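You operate a simulated robot arm through the tools that you are given. There is no shell and no other tool. Be economical: measure what you need, move in short steps, check, and stop when the job is done.

The job below is to be done with a simulated robot arm. You get a single attempt, and the scene is never put back.

JOB
Compare the grade three weight with the grade one weight on the check balance.
Fine: the grade card tells which ring; switch on and zero; weigh and save grade one, put it back on its tray ring, then weigh and save grade three and leave it on the pan; the weights stand on the long wooden tray, grade two stays there.

It is judged by the outcome, as a careful person would: the job done as asked, and still so three seconds after it is handed in. It fails if anything else is knocked over, pushed out of place, dropped, spilled or broken.

ROBOT AND FRAMES
A 7-joint arm with a two-finger parallel gripper, fixed in place. Base frame: the origin is at the foot of the arm, x ahead of it, y to its left, z up. Lengths are in m, angles in rad, forces in N, time in s.
Its first joint turns from -2.897 to 2.897 rad. Payload 3.43 kg.
Tool frame: the origin (TCP) lies between the finger pads and is the grasp point; the fingertips stand 0.034 m ahead of it; z points along the fingers, y is the line along which they close. The gripper opens to 0.128 m. The fingers are 0.024 m wide and 0.012 m thick; the gripper's body (0.048 by 0.13 m) begins 0.096 m behind the TCP.
Orientation is that of the tool frame in the base frame, as a unit quaternion [x, y, z, w]. With the fingers straight down and closing along the base's y, the tool's x points along the base's -x, its y along +y and its z along -z.

CONTROLS
- The arm moves only by the tool arm_command. Its argument "moves" is a list that holds one entry, the list of rows, each a list of 7 numbers: the turn, a rotation vector about the tool's x, y, z in rad, then the shift along the tool's x, y, z in m, then the finger opening in m, from 0 to 0.128. In form: [[[rx, ry, rz, x, y, z, claw], ...]]. A call has 1 to 20 rows; each row is the pose to reach, as a shift and turn from the pose commanded when the call began, along the tool's axes at that moment. Rows are played at 5 a second. More than 0.05 m and 0.15 rad between two rows, or a gripper value outside its range, and nothing of the call is played. A pose out of reach is approached as far as the arm can. The call stops where the force on the tool passes 90 N (or 10 N more than at its start, if that is more) or the arm is blocked; 0.2 s more then pass. Each finger travels about 0.153 m/s and halts on what it meets, pressing with about 35 N; the grip force reading is that of the motor and also rises with nothing between the fingers. The clock runs only during rows and for 0.2 s after the last one: add rows that repeat a pose to give the fingers time. It gives the time, the measured TCP pose, the force on the tool (base axes), the opening and the grip force at its end, in the units of the frame above (readings bear some noise), with the torque about the TCP (base axes, N m) and any sound that the robot's microphone picked up.
- Cameras (640 x 400 px; columns grow to the right, rows downward): "scene" is fixed at [0.05, 0.4977, 1.5555]; the picture's right is [-0.69, -0.72, 0.00], its down [-0.39, 0.38, -0.84] and it looks along [0.60, -0.58, -0.55] (base axes); focal length 317 px, centre (320, 200). "wrist" rides on the gripper at [0.076, -0.011, -0.16] in the tool frame; the picture's right is [0.15, 0.99, 0.00], its down [-0.88, 0.13, -0.46] and it looks along [-0.45, 0.07, 0.89] (tool axes); focal length 234 px, centre (320, 200). There is no depth. A picture from a camera that has moved, and an enlarged one, comes with that camera's place and axes in the base frame and with its lens.
- camera(camera): a new picture of that camera. The clock stands still meanwhile.
- inspect(camera, box): a new picture of the part [left, top, right, bottom] of that camera's present view, enlarged. The clock stands still meanwhile.
- sign_off(): hands the job in; it is judged then, once.

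Work in short steps. Places have to be worked out from the pictures, the camera data and where the tool is seen: move nearer, look again, correct. Check each grasp and each placing, and mend what went wrong. You have 120 turns and 68 pictures in all, those below and enlarged ones among them. Open the gripper and draw the arm clear of the work before you hand the job in, unless the task says otherwise; then end with one line.

The tools are called as a command line: name --argument value ..., lists and objects as JSON in quotes. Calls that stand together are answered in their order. arm_command: Moves the arm, as the interface text tells. Its arguments: {"type":"object","properties":{"moves":{"type":"array","items":{"type":"array","items":{"type":"array","items":{"type":"number"}}}}},"required":["moves"]} The other tools are called the same way: camera (camera) takes a picture; inspect (camera, box) takes an enlarged picture of a part of a camera's view; sign_off () hands the job in.

At the start:

```text
t: 0.0
position: [0.4753, -0.0611, 1.2026]
tcp_rot: [0.0, 1.0, 0.0, -0.001]
wrist_force: [-0.3, 0.1, 0.5]
torque: [-0.01, 0.0, 0.03]
width: 0.1279
grip_force: 0.0
```

scene: 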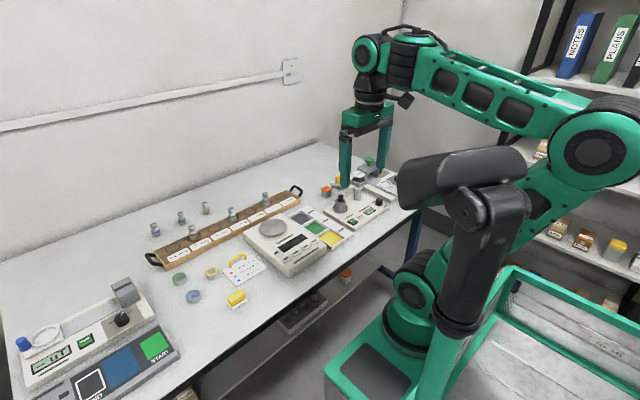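
wrist: 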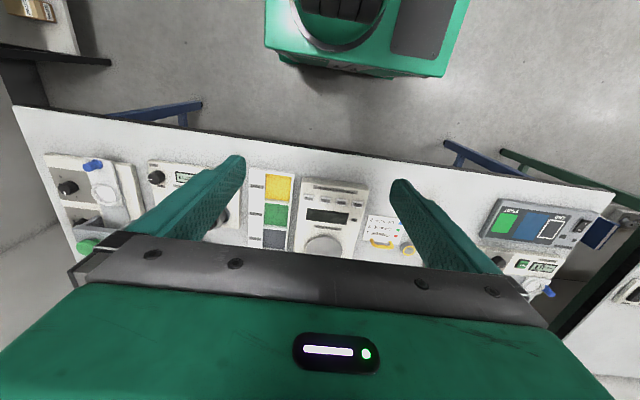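

The scene shows a balance mid-table, a long wooden tray with weights, and a card. I'll enlarge those parts first.

inspect --camera "scene" --box '[140, 180, 320, 292]'

inspect --camera "scene" --box '[210, 200, 350, 288]'

inspect --camera "wrist" --box '[240, 160, 440, 285]'

```text
3.56 times, centred on (230, 236) of scene
camera zoom: at [0.05, 0.4977, 1.5555], right [-0.69, -0.72, 0.0], down [-0.39, 0.38, -0.84], along [0.6, -0.58, -0.55], focal length 1128 px, centre (640, 72)
```

zoom: 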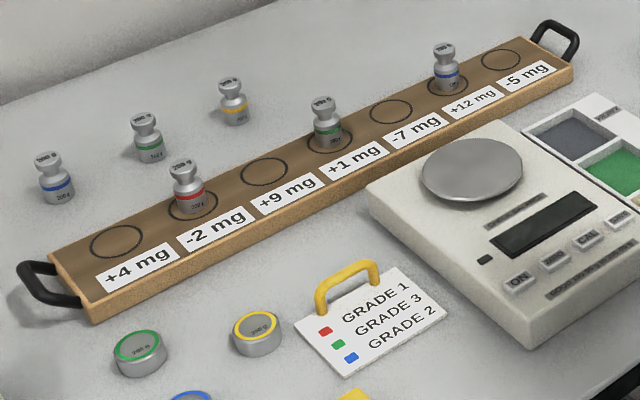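

```text
4.55 times, centred on (280, 244) of scene
camera zoom: at [0.05, 0.4977, 1.5555], right [-0.69, -0.72, 0.0], down [-0.39, 0.38, -0.84], along [0.6, -0.58, -0.55], focal length 1442 px, centre (502, 0)
```

zoom: 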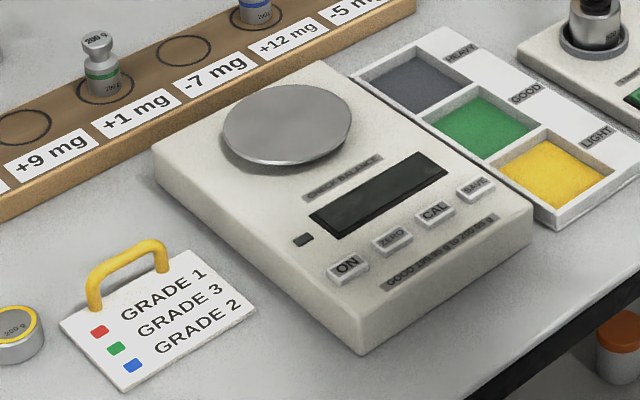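

```text
3.20 times, centred on (340, 222) of wrist
camera zoom: at [0.3993, -0.0732, 1.3618], right [-0.15, 0.99, 0.0], down [0.88, 0.13, 0.45], along [0.45, 0.07, -0.89], focal length 749 px, centre (256, 128)
```

zoom: 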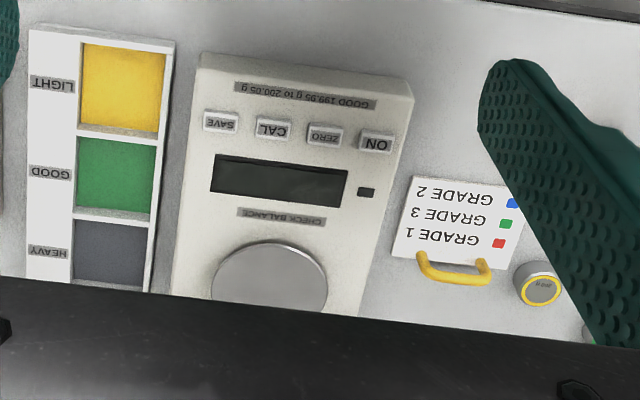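

From the two views the ON button is near (0.66, 0.06, 0.84). The card reads red = grade 1, green = grade 3 and blue = grade 2, and the tray top is about 0.82. I'll close the fingers and go above the ON button.

arm_command --moves '[[[0, 0, 0, -0.023, 0.015, 0.03, 0.1], [0, 0, 0, -0.046, 0.03, 0.06, 0.06], [0, 0, 0, -0.07, 0.046, 0.09, 0.03], [0, 0, 0, -0.093, 0.061, 0.12, 0], [0, 0, 0, -0.116, 0.076, 0.15, 0], [0, 0, 0, -0.14, 0.092, 0.18, 0], [0, 0, 0, -0.163, 0.107, 0.21, 0], [0, 0, 0, -0.185, 0.122, 0.243, 0], [0, 0, 0, -0.185, 0.122, 0.243, 0]]]'

camera --camera "wrist"

camera --camera "scene"

```text
t: 2.0
position: [0.6471, 0.0611, 0.9679]
tcp_rot: [0.001, 1.0, 0.0, 0.006]
wrist_force: [-0.4, 0.1, 0.4]
torque: [0.02, 0.02, -0.02]
width: 0.0
grip_force: 33.4
```

```text
62 pictures are left
camera wrist: at [0.5687, 0.0489, 1.1262], right [-0.15, 0.99, 0.0], down [0.87, 0.13, 0.47], along [0.46, 0.07, -0.88], focal length 234 px, centre (320, 200)
```

wrist: 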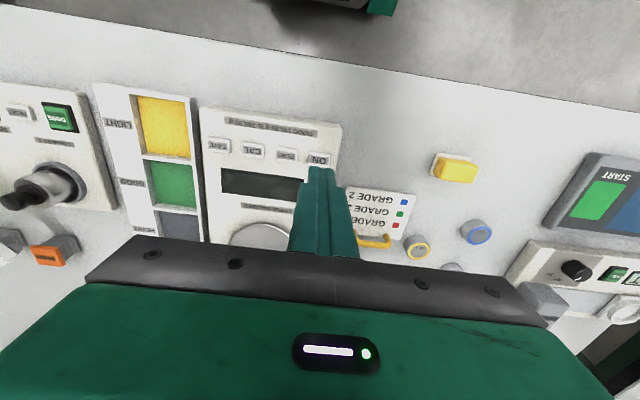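

```text
61 pictures are left
```

scene: 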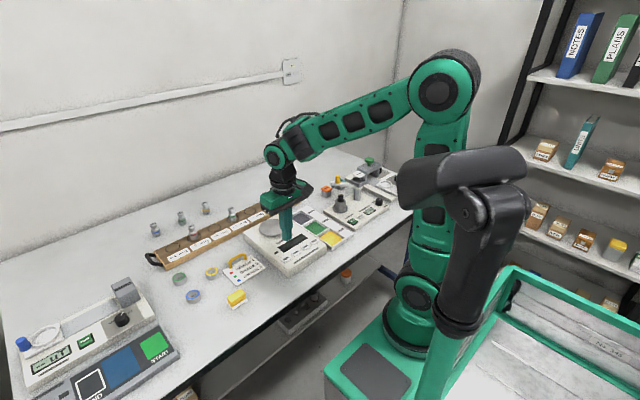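

The tip is now close above the ON button. An enlarged look lets me locate it precisely.

inspect --camera "wrist" --box '[190, 100, 430, 250]'

```text
2.67 times, centred on (310, 175) of wrist
camera zoom: at [0.5687, 0.0489, 1.1262], right [-0.15, 0.99, 0.0], down [0.87, 0.13, 0.47], along [0.46, 0.07, -0.88], focal length 624 px, centre (347, 267)
```

zoom: 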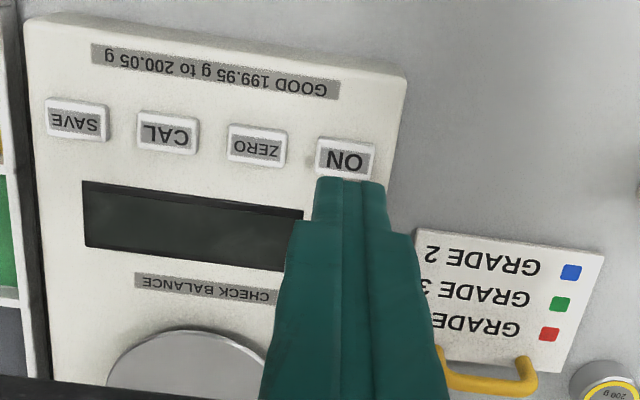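

The buttons lie along x≈0.661: ON at y≈0.062, ZERO 0.020, CAL -0.022, SAVE -0.063. I'll lower a little and check how the arm settles.

arm_command --moves '[[[0, 0, 0, 0, 0, 0.03, 0], [0, 0, 0, 0, 0, 0.06, 0], [0, 0, 0, 0, 0, 0.06, 0], [0, 0, 0, 0, 0, 0.06, 0]]]'

inspect --camera "wrist" --box '[190, 100, 430, 250]'

```text
t: 3.0
position: [0.6496, 0.0618, 0.9077]
tcp_rot: [0.0, 1.0, 0.0, 0.006]
wrist_force: [0.0, 0.2, -0.6]
torque: [0.01, -0.05, -0.02]
width: 0.0001
grip_force: 33.2
```

```text
2.67 times, centred on (310, 175) of wrist
camera zoom: at [0.571, 0.0491, 1.0667], right [-0.15, 0.99, 0.0], down [0.88, 0.13, 0.47], along [0.46, 0.07, -0.88], focal length 624 px, centre (347, 267)
```

zoom: 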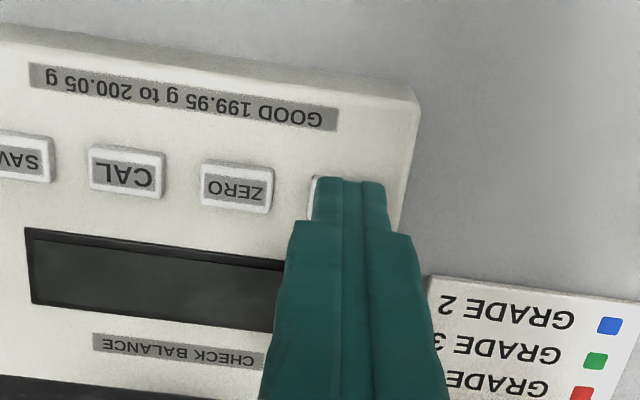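

There's a steady offset of about -0.01 in x. I'll correct it and descend toward ON in small steps, watching the force.

arm_command --moves '[[[0, 0, 0, -0.011, 0, 0.005, 0], [0, 0, 0, -0.011, 0, 0.012, 0], [0, 0, 0, -0.011, 0, 0.018, 0], [0, 0, 0, -0.011, 0, 0.023, 0], [0, 0, 0, -0.011, 0, 0.026, 0], [0, 0, 0, -0.011, 0, 0.026, 0]]]'

inspect --camera "wrist" --box '[190, 100, 430, 250]'

```text
t: 4.4
position: [0.6602, 0.0606, 0.8805]
tcp_rot: [0.0, 1.0, 0.0, 0.005]
wrist_force: [0.7, 0.4, -0.8]
torque: [-0.02, 0.04, 0.02]
width: 0.0
grip_force: 33.3
```

```text
2.67 times, centred on (310, 175) of wrist
camera zoom: at [0.5818, 0.0489, 1.0401], right [-0.15, 0.99, 0.0], down [0.88, 0.13, 0.47], along [0.46, 0.07, -0.89], focal length 624 px, centre (347, 267)
```

zoom: 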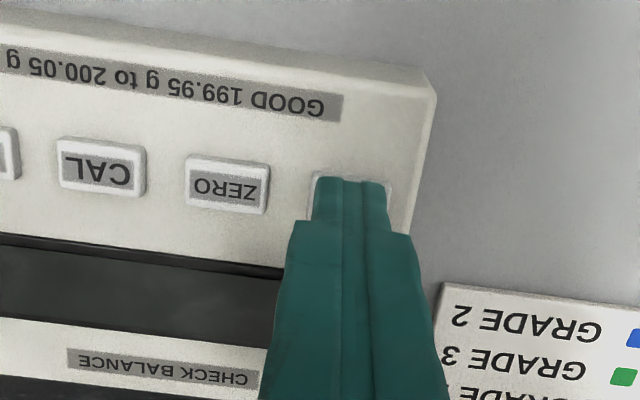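

It is well aligned over ON and nearly touching. I'll press down a few millimetres more.

arm_command --moves '[[[0, 0, 0, 0, 0, 0.003, 0], [0, 0, 0, 0, 0, 0.006, 0], [0, 0, 0, 0, 0, 0.008, 0], [0, 0, 0, 0, 0, 0.008, 0]]]'

inspect --camera "wrist" --box '[190, 100, 430, 250]'

```text
t: 5.4
position: [0.6596, 0.0619, 0.8753]
tcp_rot: [0.0, 1.0, 0.0, 0.006]
wrist_force: [-12.9, -6.2, 40.8]
torque: [-0.21, 0.78, 0.15]
width: 0.0
grip_force: 32.8
heard: click
```

```text
2.67 times, centred on (310, 175) of wrist
camera zoom: at [0.5816, 0.049, 1.0336], right [-0.15, 0.99, 0.0], down [0.87, 0.13, 0.47], along [0.46, 0.07, -0.88], focal length 624 px, centre (347, 267)
```

zoom: 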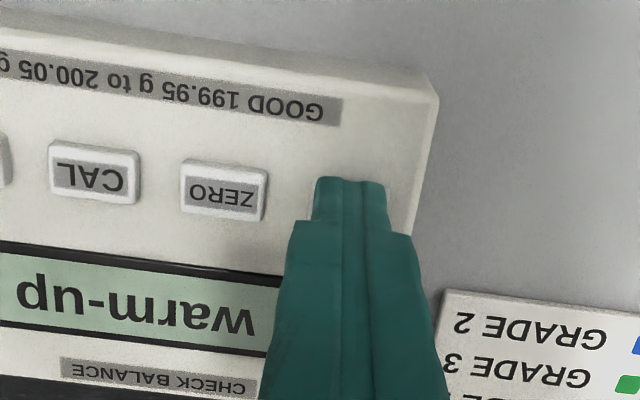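

A click, and the display shows "warm-up". I'll lift, move above ZERO and let the clock run there.

arm_command --moves '[[[0, 0, 0, 0, 0, -0.02, 0], [0, 0, 0, 0, -0.021, -0.02, 0], [0, 0, 0, 0, -0.042, -0.02, 0], [0, 0, 0, 0, -0.042, -0.02, 0], [0, 0, 0, 0, -0.042, -0.02, 0], [0, 0, 0, 0, -0.042, -0.02, 0], [0, 0, 0, 0, -0.042, -0.02, 0], [0, 0, 0, 0, -0.042, -0.02, 0], [0, 0, 0, 0, -0.042, -0.02, 0], [0, 0, 0, 0, -0.042, -0.02, 0], [0, 0, 0, 0, -0.042, -0.02, 0], [0, 0, 0, 0, -0.042, -0.02, 0], [0, 0, 0, 0, -0.042, -0.02, 0], [0, 0, 0, 0, -0.042, -0.02, 0], [0, 0, 0, 0, -0.042, -0.02, 0], [0, 0, 0, 0, -0.042, -0.02, 0], [0, 0, 0, 0, -0.042, -0.02, 0], [0, 0, 0, 0, -0.042, -0.02, 0], [0, 0, 0, 0, -0.042, -0.02, 0], [0, 0, 0, 0, -0.042, -0.02, 0]]]'

inspect --camera "wrist" --box '[190, 100, 430, 250]'

```text
t: 9.6
position: [0.6598, 0.0193, 0.8917]
tcp_rot: [0.0, 1.0, 0.0, 0.005]
wrist_force: [-0.2, -0.7, -0.3]
torque: [0.0, -0.03, 0.01]
width: 0.0002
grip_force: 32.8
```

```text
2.67 times, centred on (310, 175) of wrist
camera zoom: at [0.5819, 0.0067, 1.0515], right [-0.15, 0.99, 0.0], down [0.88, 0.13, 0.47], along [0.46, 0.07, -0.88], focal length 624 px, centre (347, 267)
```

zoom: 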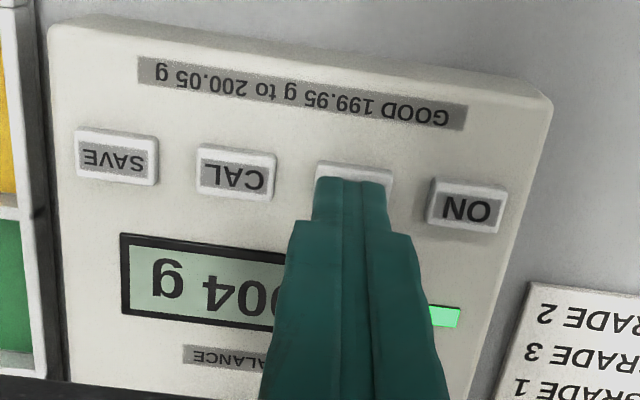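

Warm-up is over and the display shows about 0.004 g. ZERO is aligned under the tip, so I'll press it.

arm_command --moves '[[[0, 0, 0, -0.001, 0, 0.01, 0], [0, 0, 0, -0.001, 0, 0.016, 0], [0, 0, 0, -0.001, 0, 0.02, 0], [0, 0, 0, -0.001, 0, 0.02, 0], [0, 0, 0, -0.001, 0, 0, 0], [0, 0, 0, -0.001, 0.042, 0, 0], [0, 0, 0, -0.001, 0.084, 0, 0], [0, 0, 0, -0.001, 0.084, 0, 0]]]'

inspect --camera "wrist" --box '[100, 100, 340, 250]'

```text
t: 11.4
position: [0.6601, 0.1047, 0.8908]
tcp_rot: [0.0, 1.0, 0.0, 0.006]
wrist_force: [-0.2, -0.1, -0.3]
torque: [0.0, 0.0, -0.01]
width: 0.0
grip_force: 33.5
heard: click
```

```text
2.67 times, centred on (220, 175) of wrist
camera zoom: at [0.5828, 0.0917, 1.0495], right [-0.15, 0.99, 0.0], down [0.88, 0.13, 0.47], along [0.46, 0.07, -0.88], focal length 624 px, centre (587, 267)
```

zoom: 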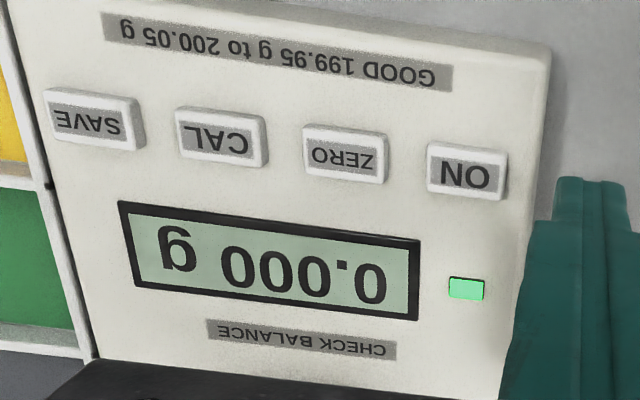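

The balance is zeroed at 0.000 g. I'll lift and travel to a viewpoint above the red weight at roughly (0.98, 0.22).

arm_command --moves '[[[0, 0, 0, 0, 0, -0.045, 0], [0, 0, 0, 0, 0, -0.09, 0.02], [0, 0, 0, 0, 0, -0.14, 0.04], [0, 0, 0, -0.04, 0.015, -0.15, 0.06], [0, 0, 0, -0.08, 0.03, -0.15, 0.06], [0, 0, 0, -0.12, 0.045, -0.15, 0.06], [0, 0, 0, -0.16, 0.06, -0.15, 0.06], [0, 0, 0, -0.2, 0.08, -0.15, 0.06], [0, 0, 0, -0.24, 0.1, -0.15, 0.06], [0, 0, 0, -0.27, 0.11, -0.15, 0.06], [0, 0, 0, -0.27, 0.11, -0.15, 0.06], [0, 0, 0, -0.27, 0.11, -0.15, 0.06]]]'

camera --camera "wrist"

inspect --camera "scene" --box '[130, 140, 340, 271]'

```text
t: 14.0
position: [0.9295, 0.213, 1.0473]
tcp_rot: [0.0, 1.0, 0.0, 0.006]
wrist_force: [0.3, 0.4, -0.4]
torque: [0.02, -0.03, 0.0]
width: 0.0601
grip_force: 0.0
```

```text
54 pictures are left
camera wrist: at [0.8515, 0.2015, 1.2055], right [-0.15, 0.99, 0.0], down [0.88, 0.13, 0.47], along [0.46, 0.07, -0.89], focal length 234 px, centre (320, 200)
```

wrist: 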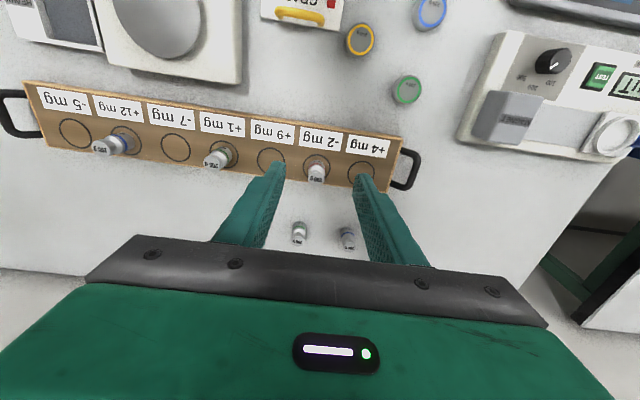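

```text
3.05 times, centred on (235, 206) of scene
camera zoom: at [0.05, 0.4977, 1.5555], right [-0.69, -0.72, 0.0], down [-0.39, 0.38, -0.84], along [0.6, -0.58, -0.55], focal length 967 px, centre (579, 183)
```

zoom: 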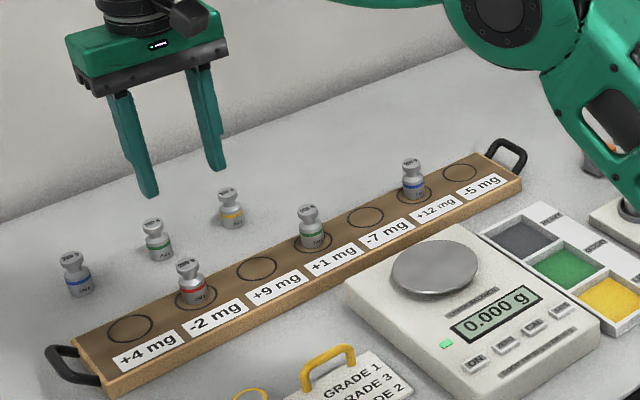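

inspect --camera "wrist" --box '[180, 90, 420, 240]'

```text
2.67 times, centred on (300, 165) of wrist
camera zoom: at [0.8515, 0.2015, 1.2055], right [-0.15, 0.99, 0.0], down [0.88, 0.13, 0.47], along [0.46, 0.07, -0.89], focal length 624 px, centre (373, 293)
```

zoom: 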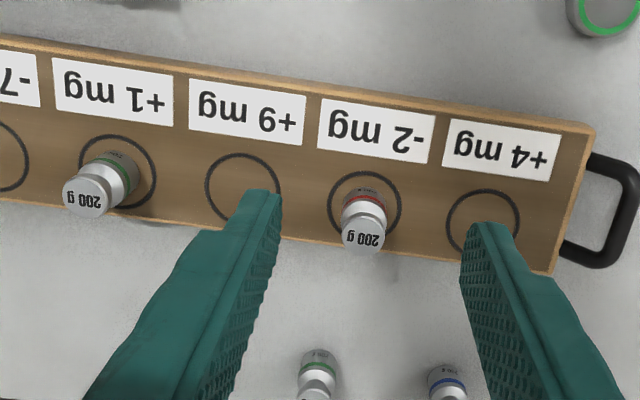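

Triangulation puts the red ring at (0.984, 0.216), with the tray top at about 0.83 and the weight top at about 0.887. I'll move above it at z≈0.95 and see whether the arm reaches.

arm_command --moves '[[[0, 0, 0, -0.027, 0.001, 0, 0.06], [0, 0, 0, -0.054, 0.003, -0.0, 0.06], [0, 0, 0, -0.054, 0.003, 0.04, 0.06], [0, 0, 0, -0.054, 0.003, 0.08, 0.06], [0, 0, 0, -0.054, 0.003, 0.095, 0.06], [0, 0, 0, -0.054, 0.003, 0.095, 0.06], [0, 0, 0, -0.054, 0.003, 0.095, 0.06]]]'

inspect --camera "wrist" --box '[180, 90, 420, 240]'

```text
t: 15.6
position: [0.9837, 0.2163, 0.9503]
tcp_rot: [0.0, 1.0, 0.0, 0.006]
wrist_force: [0.6, 0.7, -0.5]
torque: [0.0, -0.01, 0.01]
width: 0.06
grip_force: 0.0
```

```text
2.67 times, centred on (300, 165) of wrist
camera zoom: at [0.9052, 0.2037, 1.1099], right [-0.15, 0.99, 0.0], down [0.88, 0.13, 0.47], along [0.46, 0.07, -0.89], focal length 624 px, centre (373, 293)
```

zoom: 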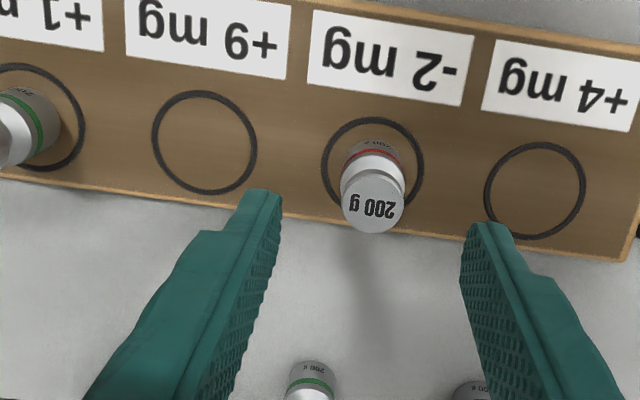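

It reaches, and the weight is centred at (0.983, 0.216) under the TCP. I'll descend to put the tips just above the tray.

arm_command --moves '[[[0, 0, 0, 0, 0, 0.03, 0.06], [0, 0, 0, 0, 0, 0.055, 0.06], [0, 0, 0, 0, 0, 0.07, 0.06], [0, 0, 0, 0, 0, 0.076, 0.06], [0, 0, 0, 0, 0, 0.076, 0.06]]]'

inspect --camera "wrist" --box '[180, 90, 420, 240]'

inspect --camera "scene" --box '[140, 170, 300, 270]'

```text
t: 16.8
position: [0.9845, 0.2163, 0.8754]
tcp_rot: [0.001, 1.0, 0.001, 0.006]
wrist_force: [0.6, 0.0, -0.3]
torque: [-0.01, 0.02, -0.01]
width: 0.06
grip_force: 0.1
```

```text
2.67 times, centred on (300, 165) of wrist
camera zoom: at [0.9073, 0.2043, 1.0345], right [-0.15, 0.99, 0.0], down [0.88, 0.13, 0.47], along [0.46, 0.07, -0.89], focal length 624 px, centre (373, 293)
```

zoom: 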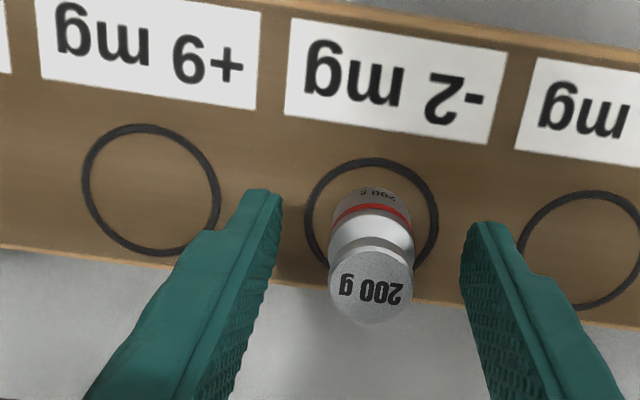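

```text
4.00 times, centred on (220, 220) of scene
camera zoom: at [0.05, 0.4977, 1.5555], right [-0.69, -0.72, 0.0], down [-0.39, 0.38, -0.84], along [0.6, -0.58, -0.55], focal length 1269 px, centre (720, 120)
```

zoom: 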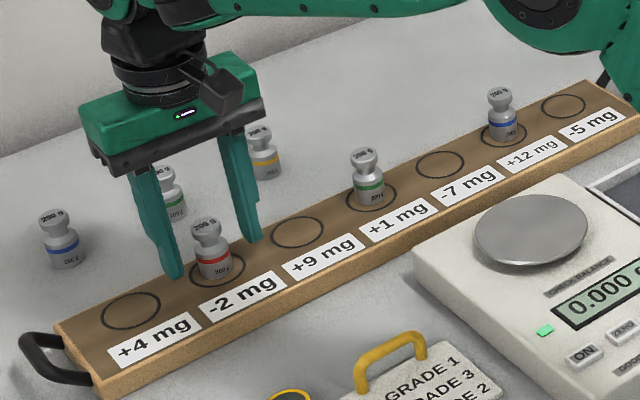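

The fingers straddle the red weight cleanly, clear of the tray. I'll close them.

arm_command --moves '[[[0, 0, 0, 0, 0, 0.002, 0.045], [0, 0, 0, 0, 0, 0.002, 0.035], [0, 0, 0, 0, 0, 0.002, 0.028], [0, 0, 0, 0, 0, 0.002, 0.02], [0, 0, 0, 0, 0, 0.002, 0.01], [0, 0, 0, 0, 0, 0.002, 0.01]]]'

inspect --camera "wrist" --box '[180, 90, 420, 240]'

```text
t: 18.2
position: [0.9861, 0.2161, 0.875]
tcp_rot: [0.001, 1.0, 0.0, 0.006]
wrist_force: [-0.3, 0.4, 0.2]
torque: [-0.01, 0.0, 0.01]
width: 0.027
grip_force: 34.8
```

```text
2.67 times, centred on (300, 165) of wrist
camera zoom: at [0.9075, 0.2043, 1.0327], right [-0.15, 0.99, 0.0], down [0.88, 0.13, 0.47], along [0.46, 0.07, -0.89], focal length 624 px, centre (373, 293)
```

zoom: 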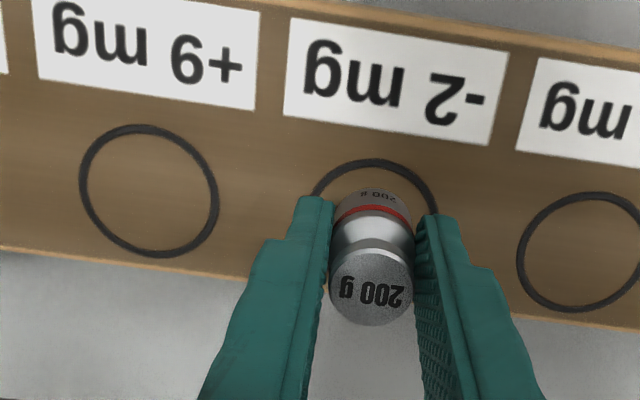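

Gripped at 27 mm. I'll lift 0.11 and carry it above the pan, near (0.812, -0.005).

arm_command --moves '[[[0, 0, 0, 0, 0, -0.02, 0.01], [0, 0, 0, 0, 0, -0.055, 0.01], [0, 0, 0, 0, 0, -0.09, 0.01], [0, 0, 0, 0, 0, -0.11, 0.01], [0, 0, 0, 0.012, -0.015, -0.11, 0.01], [0, 0, 0, 0.036, -0.045, -0.11, 0.01], [0, 0, 0, 0.06, -0.078, -0.11, 0.01], [0, 0, 0, 0.084, -0.108, -0.11, 0.01], [0, 0, 0, 0.108, -0.139, -0.11, 0.01], [0, 0, 0, 0.132, -0.17, -0.11, 0.01], [0, 0, 0, 0.156, -0.2, -0.11, 0.01], [0, 0, 0, 0.172, -0.221, -0.11, 0.01], [0, 0, 0, 0.172, -0.221, -0.11, 0.01], [0, 0, 0, 0.172, -0.221, -0.11, 0.01]]]'

camera --camera "wrist"

inspect --camera "scene" --box '[180, 140, 340, 240]'

```text
t: 21.2
position: [0.8114, -0.0036, 0.9802]
tcp_rot: [0.0, 1.0, 0.0, 0.006]
wrist_force: [-0.2, -0.1, -1.9]
torque: [-0.01, 0.05, -0.01]
width: 0.0266
grip_force: 35.3
```

```text
47 pictures are left
camera wrist: at [0.7335, -0.0161, 1.1399], right [-0.15, 0.99, 0.0], down [0.88, 0.13, 0.47], along [0.46, 0.07, -0.88], focal length 234 px, centre (320, 200)
```

wrist: 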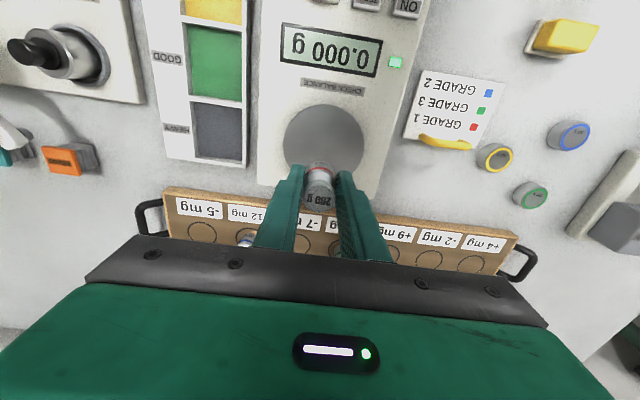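

```text
4.00 times, centred on (260, 190) of scene
camera zoom: at [0.05, 0.4977, 1.5555], right [-0.69, -0.72, 0.0], down [-0.39, 0.38, -0.84], along [0.6, -0.58, -0.55], focal length 1269 px, centre (560, 240)
```

zoom: 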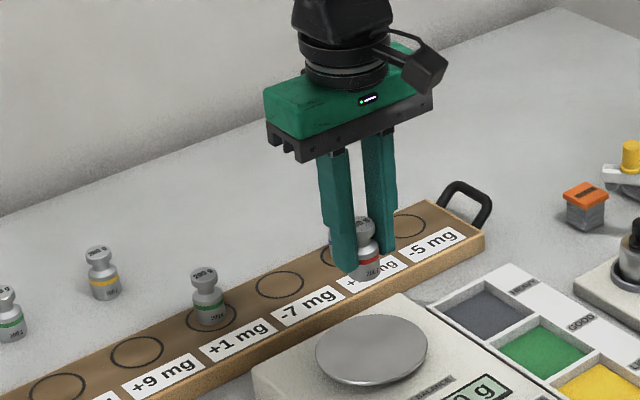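

The pan centre works out to (0.805, 0.001, 0.851). I'll shift slightly and lower the weight until its base is a few mm above the pan.

arm_command --moves '[[[0, 0, 0, 0.006, 0.004, 0.02, 0.01], [0, 0, 0, 0.006, 0.004, 0.045, 0.01], [0, 0, 0, 0.006, 0.004, 0.065, 0.01], [0, 0, 0, 0.006, 0.004, 0.074, 0.01], [0, 0, 0, 0.006, 0.004, 0.074, 0.01], [0, 0, 0, 0.006, 0.004, 0.074, 0.01]]]'

inspect --camera "wrist" --box '[200, 50, 440, 200]'

inspect --camera "scene" --box '[210, 170, 340, 251]'

```text
t: 22.6
position: [0.8064, -0.0013, 0.9086]
tcp_rot: [0.0, 1.0, 0.001, 0.006]
wrist_force: [0.1, -0.5, -1.9]
torque: [-0.01, 0.03, 0.02]
width: 0.0269
grip_force: 35.2
```

```text
2.67 times, centred on (320, 125) of wrist
camera zoom: at [0.7285, -0.0131, 1.0666], right [-0.15, 0.99, 0.0], down [0.88, 0.13, 0.47], along [0.46, 0.07, -0.88], focal length 624 px, centre (320, 400)
```

zoom: 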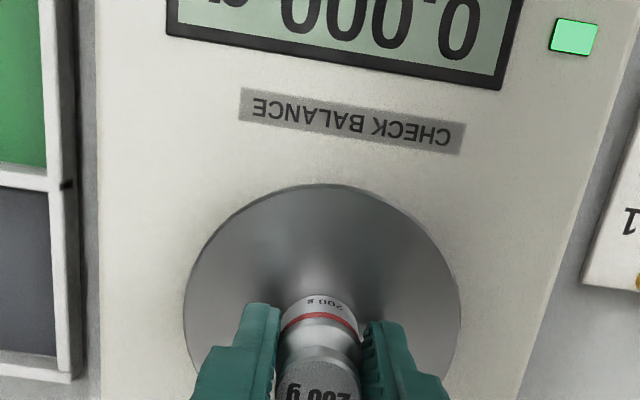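

```text
4.92 times, centred on (275, 210) of scene
camera zoom: at [0.05, 0.4977, 1.5555], right [-0.69, -0.72, 0.0], down [-0.39, 0.38, -0.84], along [0.6, -0.58, -0.55], focal length 1562 px, centre (542, 148)
```

zoom: 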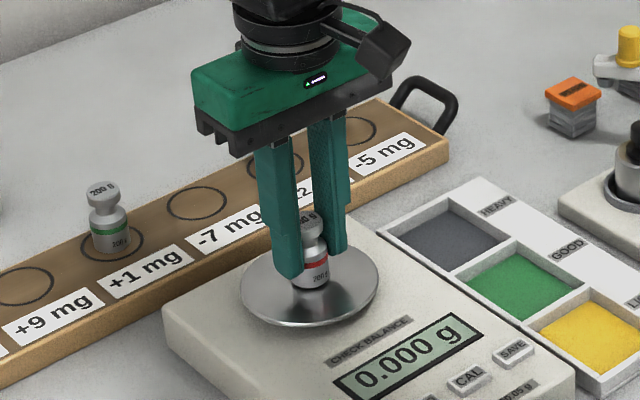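

The weight hovers over the pan centre with the display still at 0.000. I'll lower in small steps and read the force.

arm_command --moves '[[[0, 0, 0, 0, 0, 0.002, 0.01], [0, 0, 0, 0, 0, 0.004, 0.01], [0, 0, 0, 0, 0, 0.006, 0.01], [0, 0, 0, 0, 0, 0.006, 0.01]]]'

```text
t: 23.6
position: [0.8082, -0.0005, 0.901]
tcp_rot: [0.0, 1.0, 0.001, 0.007]
wrist_force: [-0.8, 0.1, 26.4]
torque: [-0.13, -0.22, 0.03]
width: 0.027
grip_force: 34.7
```

Contact was made at TCP z≈0.902. I'll ease off 2 mm and check the load before releasing.

arm_command --moves '[[[0, 0, 0, 0, 0, -0.001, 0.01], [0, 0, 0, 0, 0, -0.002, 0.01], [0, 0, 0, 0, 0, -0.002, 0.01]]]'

```text
t: 24.4
position: [0.8065, -0.0016, 0.9027]
tcp_rot: [0.0, 1.0, 0.0, 0.004]
wrist_force: [0.7, 0.0, -1.1]
torque: [-0.05, 0.02, 0.01]
width: 0.0268
grip_force: 34.9
```

The load is about a newton, so the base is just on the pan. I'll open and rise straight up.

arm_command --moves '[[[0, 0, 0, 0, 0, 0, 0.028], [0, 0, 0, 0, 0, 0, 0.034], [0, 0, 0, 0, 0, 0, 0.045], [0, 0, 0, 0, 0, 0, 0.06], [0, 0, 0, 0, 0, 0, 0.06], [0, 0, 0, 0, 0, -0.02, 0.06], [0, 0, 0, 0, 0, -0.05, 0.06], [0, 0, 0, 0, 0, -0.08, 0.06], [0, 0, 0, 0, 0, -0.08, 0.06], [0, 0, 0, 0, 0, -0.08, 0.06], [0, 0, 0, 0, 0, -0.08, 0.06]]]'

inspect --camera "wrist" --box '[200, 30, 440, 180]'

```text
t: 26.8
position: [0.8068, -0.0016, 0.9818]
tcp_rot: [-0.001, 1.0, 0.001, 0.006]
wrist_force: [-0.4, -0.8, 0.2]
torque: [-0.03, 0.0, -0.04]
width: 0.0599
grip_force: 0.2
```

```text
2.67 times, centred on (320, 105) of wrist
camera zoom: at [0.7285, -0.0137, 1.1419], right [-0.15, 0.99, 0.0], down [0.88, 0.13, 0.47], along [0.46, 0.07, -0.88], focal length 624 px, centre (320, 453)
```

zoom: 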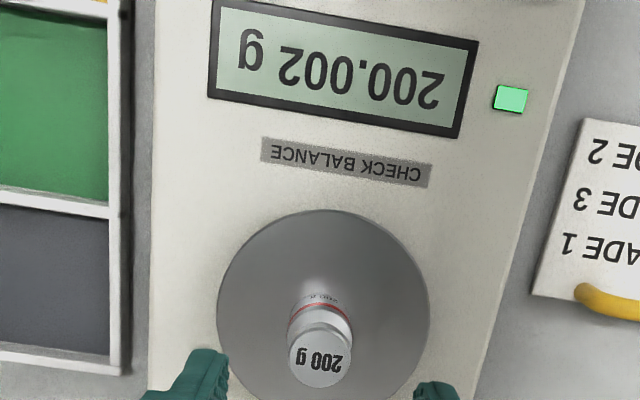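

It reads 200.002 g, stable. I'll move to SAVE near (0.661, -0.064) with the fingers closed and hover there.

arm_command --moves '[[[0, 0, 0, 0.03, -0.01, 0, 0.06], [0, 0, 0, 0.07, -0.03, 0, 0.06], [0, 0, 0, 0.11, -0.05, 0, 0.04], [0, 0, 0, 0.146, -0.0625, 0, 0.02], [0, 0, 0, 0.146, -0.0625, 0.045, 0], [0, 0, 0, 0.146, -0.0625, 0.085, 0], [0, 0, 0, 0.146, -0.0625, 0.088, 0], [0, 0, 0, 0.146, -0.0625, 0.088, 0]]]'

inspect --camera "wrist" --box '[200, 100, 440, 250]'

```text
t: 28.6
position: [0.6614, -0.0639, 0.892]
tcp_rot: [0.0, 1.0, 0.0, 0.005]
wrist_force: [-0.6, 0.6, -0.4]
torque: [-0.02, -0.01, 0.03]
width: 0.0
grip_force: 33.2
```

```text
2.67 times, centred on (320, 175) of wrist
camera zoom: at [0.5839, -0.0754, 1.0521], right [-0.15, 0.99, 0.0], down [0.88, 0.13, 0.47], along [0.46, 0.07, -0.88], focal length 624 px, centre (320, 267)
```

zoom: 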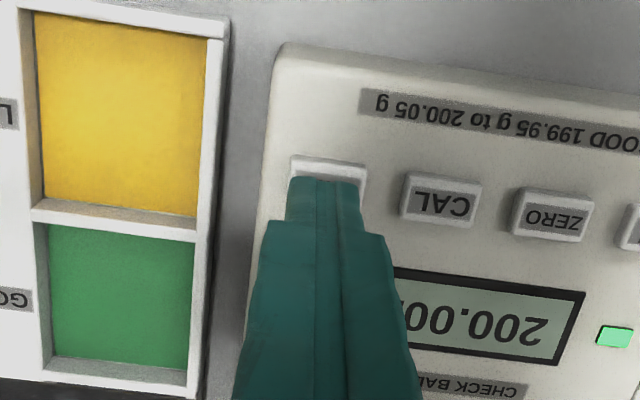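

Aligned over SAVE, with the reading steady. I'll press once and lift.

arm_command --moves '[[[0, 0, 0, 0, 0, 0.01, 0], [0, 0, 0, 0, 0, 0.016, 0], [0, 0, 0, 0, 0, 0.02, 0], [0, 0, 0, 0, 0, 0.02, 0], [0, 0, 0, 0, 0, 0, 0], [0, 0, 0, 0, 0, -0.02, 0]]]'

inspect --camera "scene" --box '[210, 190, 354, 280]'

inspect --camera "wrist" --box '[200, 100, 440, 250]'

```text
t: 30.0
position: [0.6601, -0.0618, 0.9136]
tcp_rot: [0.0, 1.0, 0.0, 0.006]
wrist_force: [0.9, -0.1, 0.8]
torque: [0.01, 0.01, 0.0]
width: 0.0
grip_force: 33.3
heard: click
```

```text
4.44 times, centred on (282, 235) of scene
camera zoom: at [0.05, 0.4977, 1.5555], right [-0.69, -0.72, 0.0], down [-0.39, 0.38, -0.84], along [0.6, -0.58, -0.55], focal length 1410 px, centre (489, 44)
```

zoom: 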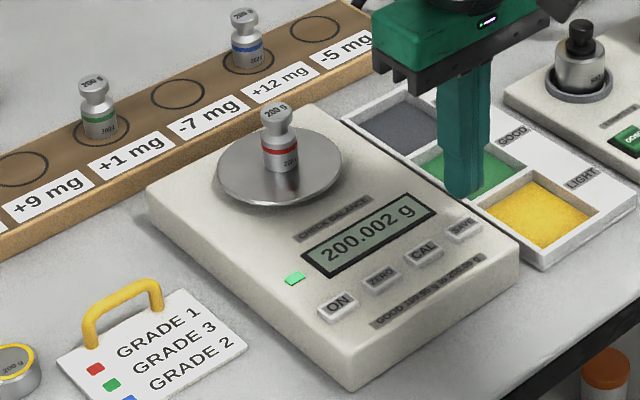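

```text
2.67 times, centred on (320, 175) of wrist
camera zoom: at [0.5823, -0.0749, 1.0733], right [-0.15, 0.99, 0.0], down [0.88, 0.13, 0.46], along [0.46, 0.07, -0.89], focal length 624 px, centre (320, 267)
```

zoom: 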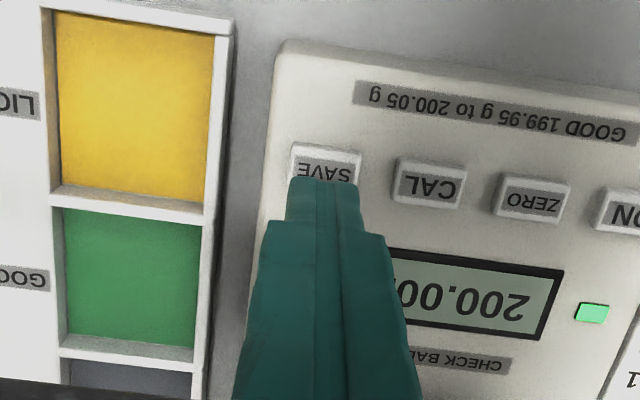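

The SAVE press clicked. Now I'll go back over the pan with the fingers open and descend onto the red weight by the same path.

arm_command --moves '[[[0, 0, 0, 0, 0, -0.035, 0], [0, 0, 0, 0, 0, -0.07, 0.02], [0, 0, 0, -0.036, 0.0125, -0.07, 0.04], [0, 0, 0, -0.076, 0.0325, -0.07, 0.06], [0, 0, 0, -0.116, 0.0525, -0.07, 0.06], [0, 0, 0, -0.146, 0.0625, -0.07, 0.06], [0, 0, 0, -0.146, 0.0625, -0.07, 0.06], [0, 0, 0, -0.146, 0.0625, -0.07, 0.06]]]'

inspect --camera "wrist" --box '[200, 50, 440, 200]'

```text
t: 31.8
position: [0.8064, -0.0006, 0.9846]
tcp_rot: [0.0, 1.0, 0.001, 0.006]
wrist_force: [-0.4, -0.2, -0.1]
torque: [-0.02, 0.02, 0.01]
width: 0.0598
grip_force: 0.0
```

```text
2.67 times, centred on (320, 125) of wrist
camera zoom: at [0.7281, -0.0127, 1.1444], right [-0.15, 0.99, 0.0], down [0.88, 0.13, 0.47], along [0.46, 0.07, -0.88], focal length 624 px, centre (320, 400)
```

zoom: 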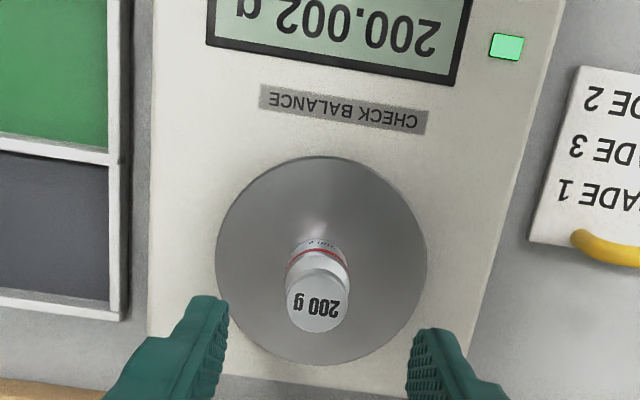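

The weight is centred between the fingers. I'll descend 0.082 to the release height, grip, then lift.

arm_command --moves '[[[0, 0, 0, 0, 0, 0.03, 0.06], [0, 0, 0, 0, 0, 0.06, 0.06], [0, 0, 0, 0, 0, 0.078, 0.06], [0, 0, 0, 0, 0, 0.081, 0.06], [0, 0, 0, 0, 0, 0.081, 0.05], [0, 0, 0, 0, 0, 0.081, 0.04], [0, 0, 0, 0, 0, 0.081, 0.03], [0, 0, 0, 0, 0, 0.081, 0.02], [0, 0, 0, 0, 0, 0.081, 0.01], [0, 0, 0, 0, 0, 0.081, 0.01]]]'

```text
t: 34.0
position: [0.8077, -0.0009, 0.9041]
tcp_rot: [0.0, 1.0, 0.0, 0.006]
wrist_force: [-1.0, 0.0, 0.3]
torque: [0.02, -0.03, -0.01]
width: 0.0268
grip_force: 34.3
```

Gripped again at 26.8 mm. I'll lift and carry it back above its -2 mg ring by the reverse path.

arm_command --moves '[[[0, 0, 0, 0, 0, -0.03, 0.01], [0, 0, 0, 0, 0, -0.06, 0.01], [0, 0, 0, 0, 0, -0.08, 0.01], [0, 0, 0, -0.012, 0.015, -0.08, 0.01], [0, 0, 0, -0.037, 0.045, -0.08, 0.01], [0, 0, 0, -0.062, 0.075, -0.08, 0.01], [0, 0, 0, -0.087, 0.105, -0.08, 0.01], [0, 0, 0, -0.111, 0.135, -0.08, 0.01], [0, 0, 0, -0.136, 0.165, -0.08, 0.01], [0, 0, 0, -0.16, 0.195, -0.08, 0.01], [0, 0, 0, -0.178, 0.217, -0.08, 0.01], [0, 0, 0, -0.178, 0.217, -0.04, 0.01], [0, 0, 0, -0.178, 0.217, 0.0, 0.01], [0, 0, 0, -0.178, 0.217, 0.015, 0.01], [0, 0, 0, -0.178, 0.217, 0.015, 0.01], [0, 0, 0, -0.178, 0.217, 0.015, 0.01]]]'

inspect --camera "wrist" --box '[180, 90, 420, 240]'

```text
t: 37.4
position: [0.9875, 0.2151, 0.8908]
tcp_rot: [-0.001, 1.0, 0.001, 0.005]
wrist_force: [0.2, 0.2, -2.4]
torque: [0.0, 0.04, 0.01]
width: 0.0268
grip_force: 34.4
```

```text
2.67 times, centred on (300, 165) of wrist
camera zoom: at [0.9081, 0.2029, 1.0502], right [-0.15, 0.99, 0.0], down [0.88, 0.13, 0.47], along [0.46, 0.07, -0.89], focal length 624 px, centre (373, 293)
```

zoom: 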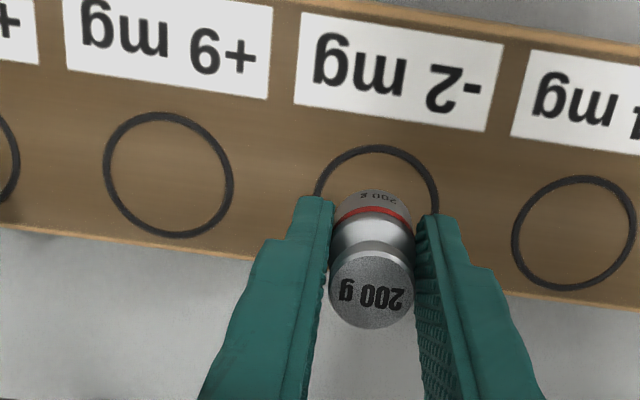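

It is aligned above its ring and still about 17 mm up. I'll lower it and watch the force.

arm_command --moves '[[[0, 0, 0, 0, 0.001, 0.006, 0.01], [0, 0, 0, 0, 0.001, 0.011, 0.01], [0, 0, 0, 0, 0.001, 0.015, 0.01], [0, 0, 0, 0, 0.001, 0.016, 0.01], [0, 0, 0, 0, 0.001, 0.016, 0.01]]]'

inspect --camera "wrist" --box '[180, 90, 420, 240]'

```text
t: 38.6
position: [0.9855, 0.2167, 0.8754]
tcp_rot: [-0.001, 1.0, 0.0, 0.005]
wrist_force: [-0.2, 0.9, -2.2]
torque: [0.03, -0.03, 0.0]
width: 0.0269
grip_force: 35.1
```

```text
2.67 times, centred on (300, 165) of wrist
camera zoom: at [0.9079, 0.2047, 1.0343], right [-0.15, 0.99, 0.0], down [0.88, 0.13, 0.47], along [0.46, 0.07, -0.89], focal length 624 px, centre (373, 293)
```

zoom: 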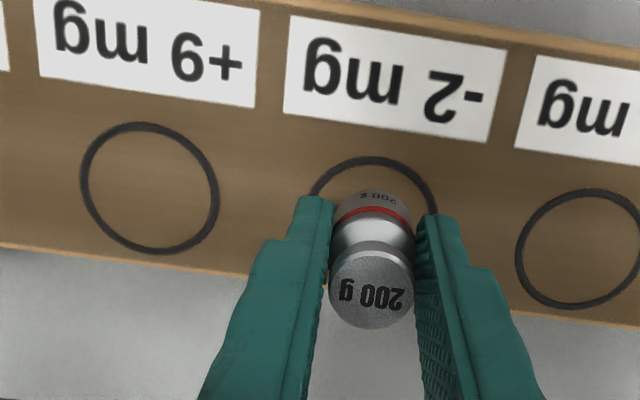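

The force still shows the full 2 N weight, so it hangs just above the tray. I'll go down a couple of millimetres more.

arm_command --moves '[[[0, 0, 0, 0, 0, 0.001, 0.01], [0, 0, 0, 0, 0, 0.002, 0.01], [0, 0, 0, 0, 0, 0.002, 0.01]]]'

```text
t: 39.4
position: [0.9859, 0.2175, 0.8728]
tcp_rot: [0.0, 1.0, 0.0, 0.005]
wrist_force: [-0.3, 0.3, -1.3]
torque: [0.0, 0.02, 0.02]
width: 0.027
grip_force: 34.7
```

arm_command --moves '[[[0, 0, 0, 0, 0, 0.001, 0.01], [0, 0, 0, 0, 0, 0.001, 0.01]]]'

```text
t: 40.0
position: [0.9854, 0.2178, 0.8723]
tcp_rot: [-0.001, 1.0, 0.001, 0.005]
wrist_force: [0.8, 0.0, -2.3]
torque: [0.01, 0.0, 0.01]
width: 0.0268
grip_force: 35.0
```

It is still hanging; the press on the pan likely slid it up a bit in the grip. I'll continue down in small steps.

arm_command --moves '[[[0, 0, 0, 0, -0.001, 0.001, 0.01], [0, 0, 0, 0, -0.001, 0.002, 0.01], [0, 0, 0, 0, -0.001, 0.002, 0.01]]]'

```text
t: 40.8
position: [0.9866, 0.2162, 0.8715]
tcp_rot: [-0.001, 1.0, 0.0, 0.006]
wrist_force: [-2.1, 0.1, 7.5]
torque: [0.06, 0.11, -0.03]
width: 0.0268
grip_force: 34.9
```

Contact is light, at 7.5 N upward. I'll release and rise.

arm_command --moves '[[[0, 0, 0, 0, 0, -0.001, 0.01], [0, 0, 0, 0, 0, -0.001, 0.028], [0, 0, 0, 0, 0, -0.001, 0.034], [0, 0, 0, 0, 0, -0.001, 0.045], [0, 0, 0, 0, 0, -0.001, 0.06], [0, 0, 0, 0, 0, -0.001, 0.06], [0, 0, 0, 0, 0, -0.025, 0.06], [0, 0, 0, 0, 0, -0.06, 0.06], [0, 0, 0, 0, 0, -0.09, 0.06], [0, 0, 0, 0, 0, -0.09, 0.06]]]'

inspect --camera "wrist" --box '[140, 60, 420, 235]'

```text
t: 43.0
position: [0.9844, 0.2177, 0.9612]
tcp_rot: [0.0, 1.0, 0.0, 0.005]
wrist_force: [0.4, 0.1, 0.0]
torque: [0.01, 0.04, 0.04]
width: 0.06
grip_force: 0.1
```

```text
2.29 times, centred on (280, 148) of wrist
camera zoom: at [0.9056, 0.2056, 1.1203], right [-0.15, 0.99, 0.0], down [0.88, 0.13, 0.47], along [0.46, 0.07, -0.89], focal length 535 px, centre (411, 320)
```

zoom: 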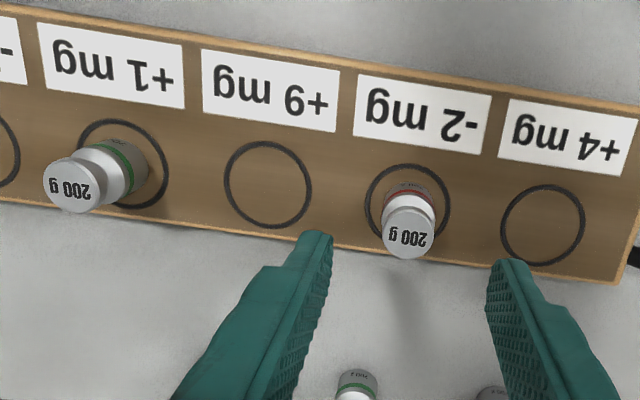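

The red weight is centred in its ring again. Green is on the ring near (0.986, 0.064), so I'll move across at this height.

arm_command --moves '[[[0, 0, 0, 0, -0.02, -0.01, 0.06], [0, 0, 0, 0, -0.06, -0.01, 0.06], [0, 0, 0, 0, -0.1, -0.01, 0.06], [0, 0, 0, 0, -0.135, -0.01, 0.06], [0, 0, 0, 0, -0.152, -0.005, 0.06], [0, 0, 0, 0, -0.152, 0.01, 0.06], [0, 0, 0, 0, -0.152, 0.01, 0.06]]]'

inspect --camera "wrist" --box '[180, 90, 420, 240]'

```text
t: 44.6
position: [0.984, 0.0648, 0.9488]
tcp_rot: [-0.001, 1.0, 0.0, 0.006]
wrist_force: [-0.5, 0.8, 0.5]
torque: [0.04, -0.03, 0.0]
width: 0.06
grip_force: 0.0
```

```text
2.67 times, centred on (300, 165) of wrist
camera zoom: at [0.9056, 0.0521, 1.1091], right [-0.15, 0.99, 0.0], down [0.88, 0.13, 0.47], along [0.46, 0.07, -0.88], focal length 624 px, centre (373, 293)
```

zoom: 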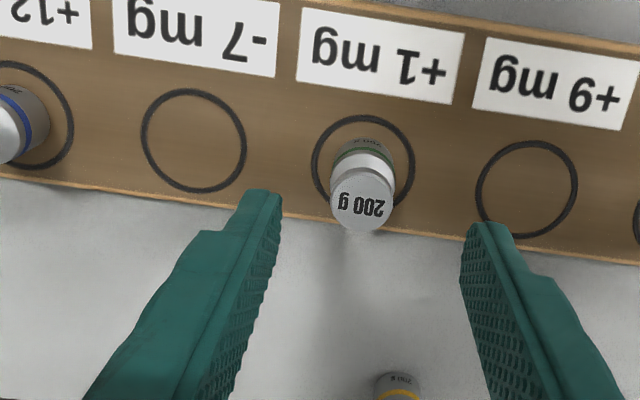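

Green sits about 4 mm further in -y. I'll correct that, descend to the same grasp height and close.

arm_command --moves '[[[0, 0, 0, 0, -0.004, 0.0, 0.06], [0, 0, 0, 0, -0.004, 0.03, 0.06], [0, 0, 0, 0, -0.004, 0.055, 0.06], [0, 0, 0, 0, -0.004, 0.07, 0.06], [0, 0, 0, 0, -0.004, 0.075, 0.06], [0, 0, 0, 0, -0.004, 0.075, 0.06]]]'

inspect --camera "wrist" --box '[180, 90, 420, 240]'

```text
t: 46.0
position: [0.986, 0.0597, 0.8752]
tcp_rot: [-0.001, 1.0, 0.0, 0.006]
wrist_force: [-0.6, 0.8, -0.9]
torque: [0.0, 0.02, 0.0]
width: 0.0599
grip_force: 0.1
```

```text
2.67 times, centred on (300, 165) of wrist
camera zoom: at [0.908, 0.0481, 1.0348], right [-0.15, 0.99, 0.0], down [0.88, 0.13, 0.47], along [0.46, 0.07, -0.88], focal length 624 px, centre (373, 293)
```

zoom: 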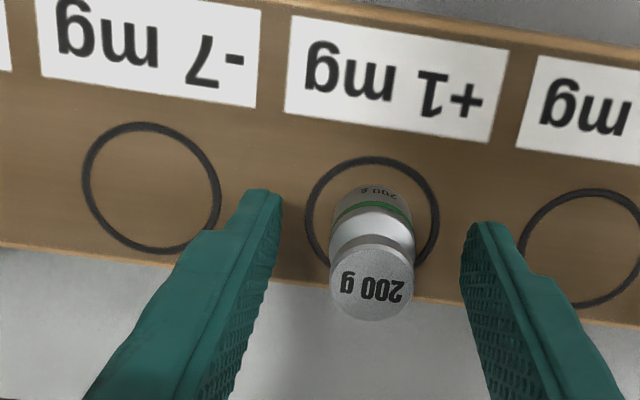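

Centred. I'll close, lift and carry it over the pan.

arm_command --moves '[[[0, 0, 0, 0, 0, 0, 0.045], [0, 0, 0, 0, 0, 0, 0.035], [0, 0, 0, 0, 0, 0, 0.02], [0, 0, 0, 0, 0, 0, 0.01], [0, 0, 0, 0, 0, 0, 0.01], [0, 0, 0, 0, 0, -0.02, 0.01], [0, 0, 0, 0, 0, -0.06, 0.01], [0, 0, 0, 0, 0, -0.1, 0.01], [0, 0, 0, 0, 0, -0.11, 0.01], [0, 0, 0, 0.02, -0.007, -0.11, 0.01], [0, 0, 0, 0.05, -0.017, -0.11, 0.01], [0, 0, 0, 0.085, -0.029, -0.11, 0.01], [0, 0, 0, 0.12, -0.041, -0.11, 0.01], [0, 0, 0, 0.155, -0.053, -0.11, 0.01], [0, 0, 0, 0.179, -0.061, -0.11, 0.01], [0, 0, 0, 0.179, -0.061, -0.11, 0.01]]]'

inspect --camera "wrist" --box '[200, 50, 440, 200]'

```text
t: 49.4
position: [0.8051, -0.0022, 0.9833]
tcp_rot: [-0.001, 1.0, 0.0, 0.006]
wrist_force: [1.2, 0.6, -1.9]
torque: [-0.05, 0.02, 0.01]
width: 0.0267
grip_force: 35.1
```

```text
2.67 times, centred on (320, 125) of wrist
camera zoom: at [0.7263, -0.0146, 1.1431], right [-0.15, 0.99, 0.0], down [0.88, 0.13, 0.47], along [0.46, 0.07, -0.88], focal length 624 px, centre (320, 400)
```

zoom: 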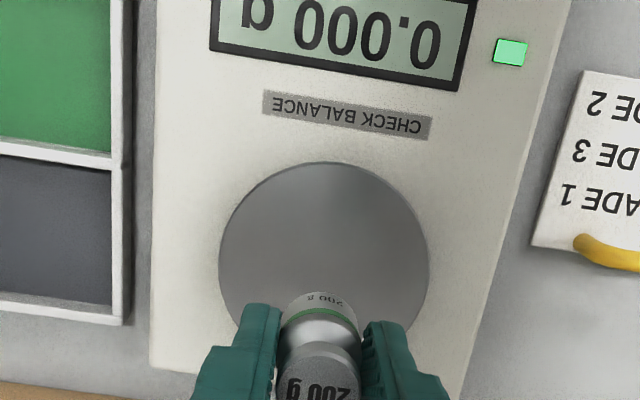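

The display returned to 0.000 g and the green weight is held over the pan. I'll lower to just above the pan.

arm_command --moves '[[[0, 0, 0, -0.001, 0.001, 0.03, 0.01], [0, 0, 0, -0.001, 0.001, 0.06, 0.01], [0, 0, 0, -0.001, 0.001, 0.074, 0.01], [0, 0, 0, -0.001, 0.001, 0.076, 0.01], [0, 0, 0, -0.001, 0.001, 0.078, 0.01], [0, 0, 0, -0.001, 0.001, 0.078, 0.01]]]'

```text
t: 50.8
position: [0.8079, -0.0003, 0.9061]
tcp_rot: [0.0, 1.0, 0.0, 0.006]
wrist_force: [-2.4, -4.2, 24.3]
torque: [-0.08, 0.19, -0.02]
width: 0.027
grip_force: 35.2
```

It already makes contact with 24 N. I'll back off 2 mm.

arm_command --moves '[[[0, 0, 0, 0, 0, -0.001, 0.01], [0, 0, 0, 0, 0, -0.002, 0.01], [0, 0, 0, 0, 0, -0.002, 0.01]]]'

```text
t: 51.6
position: [0.8073, 0.0014, 0.9078]
tcp_rot: [0.0, 1.0, 0.0, 0.006]
wrist_force: [2.4, -1.8, 5.6]
torque: [-0.04, -0.21, -0.01]
width: 0.0266
grip_force: 35.2
```

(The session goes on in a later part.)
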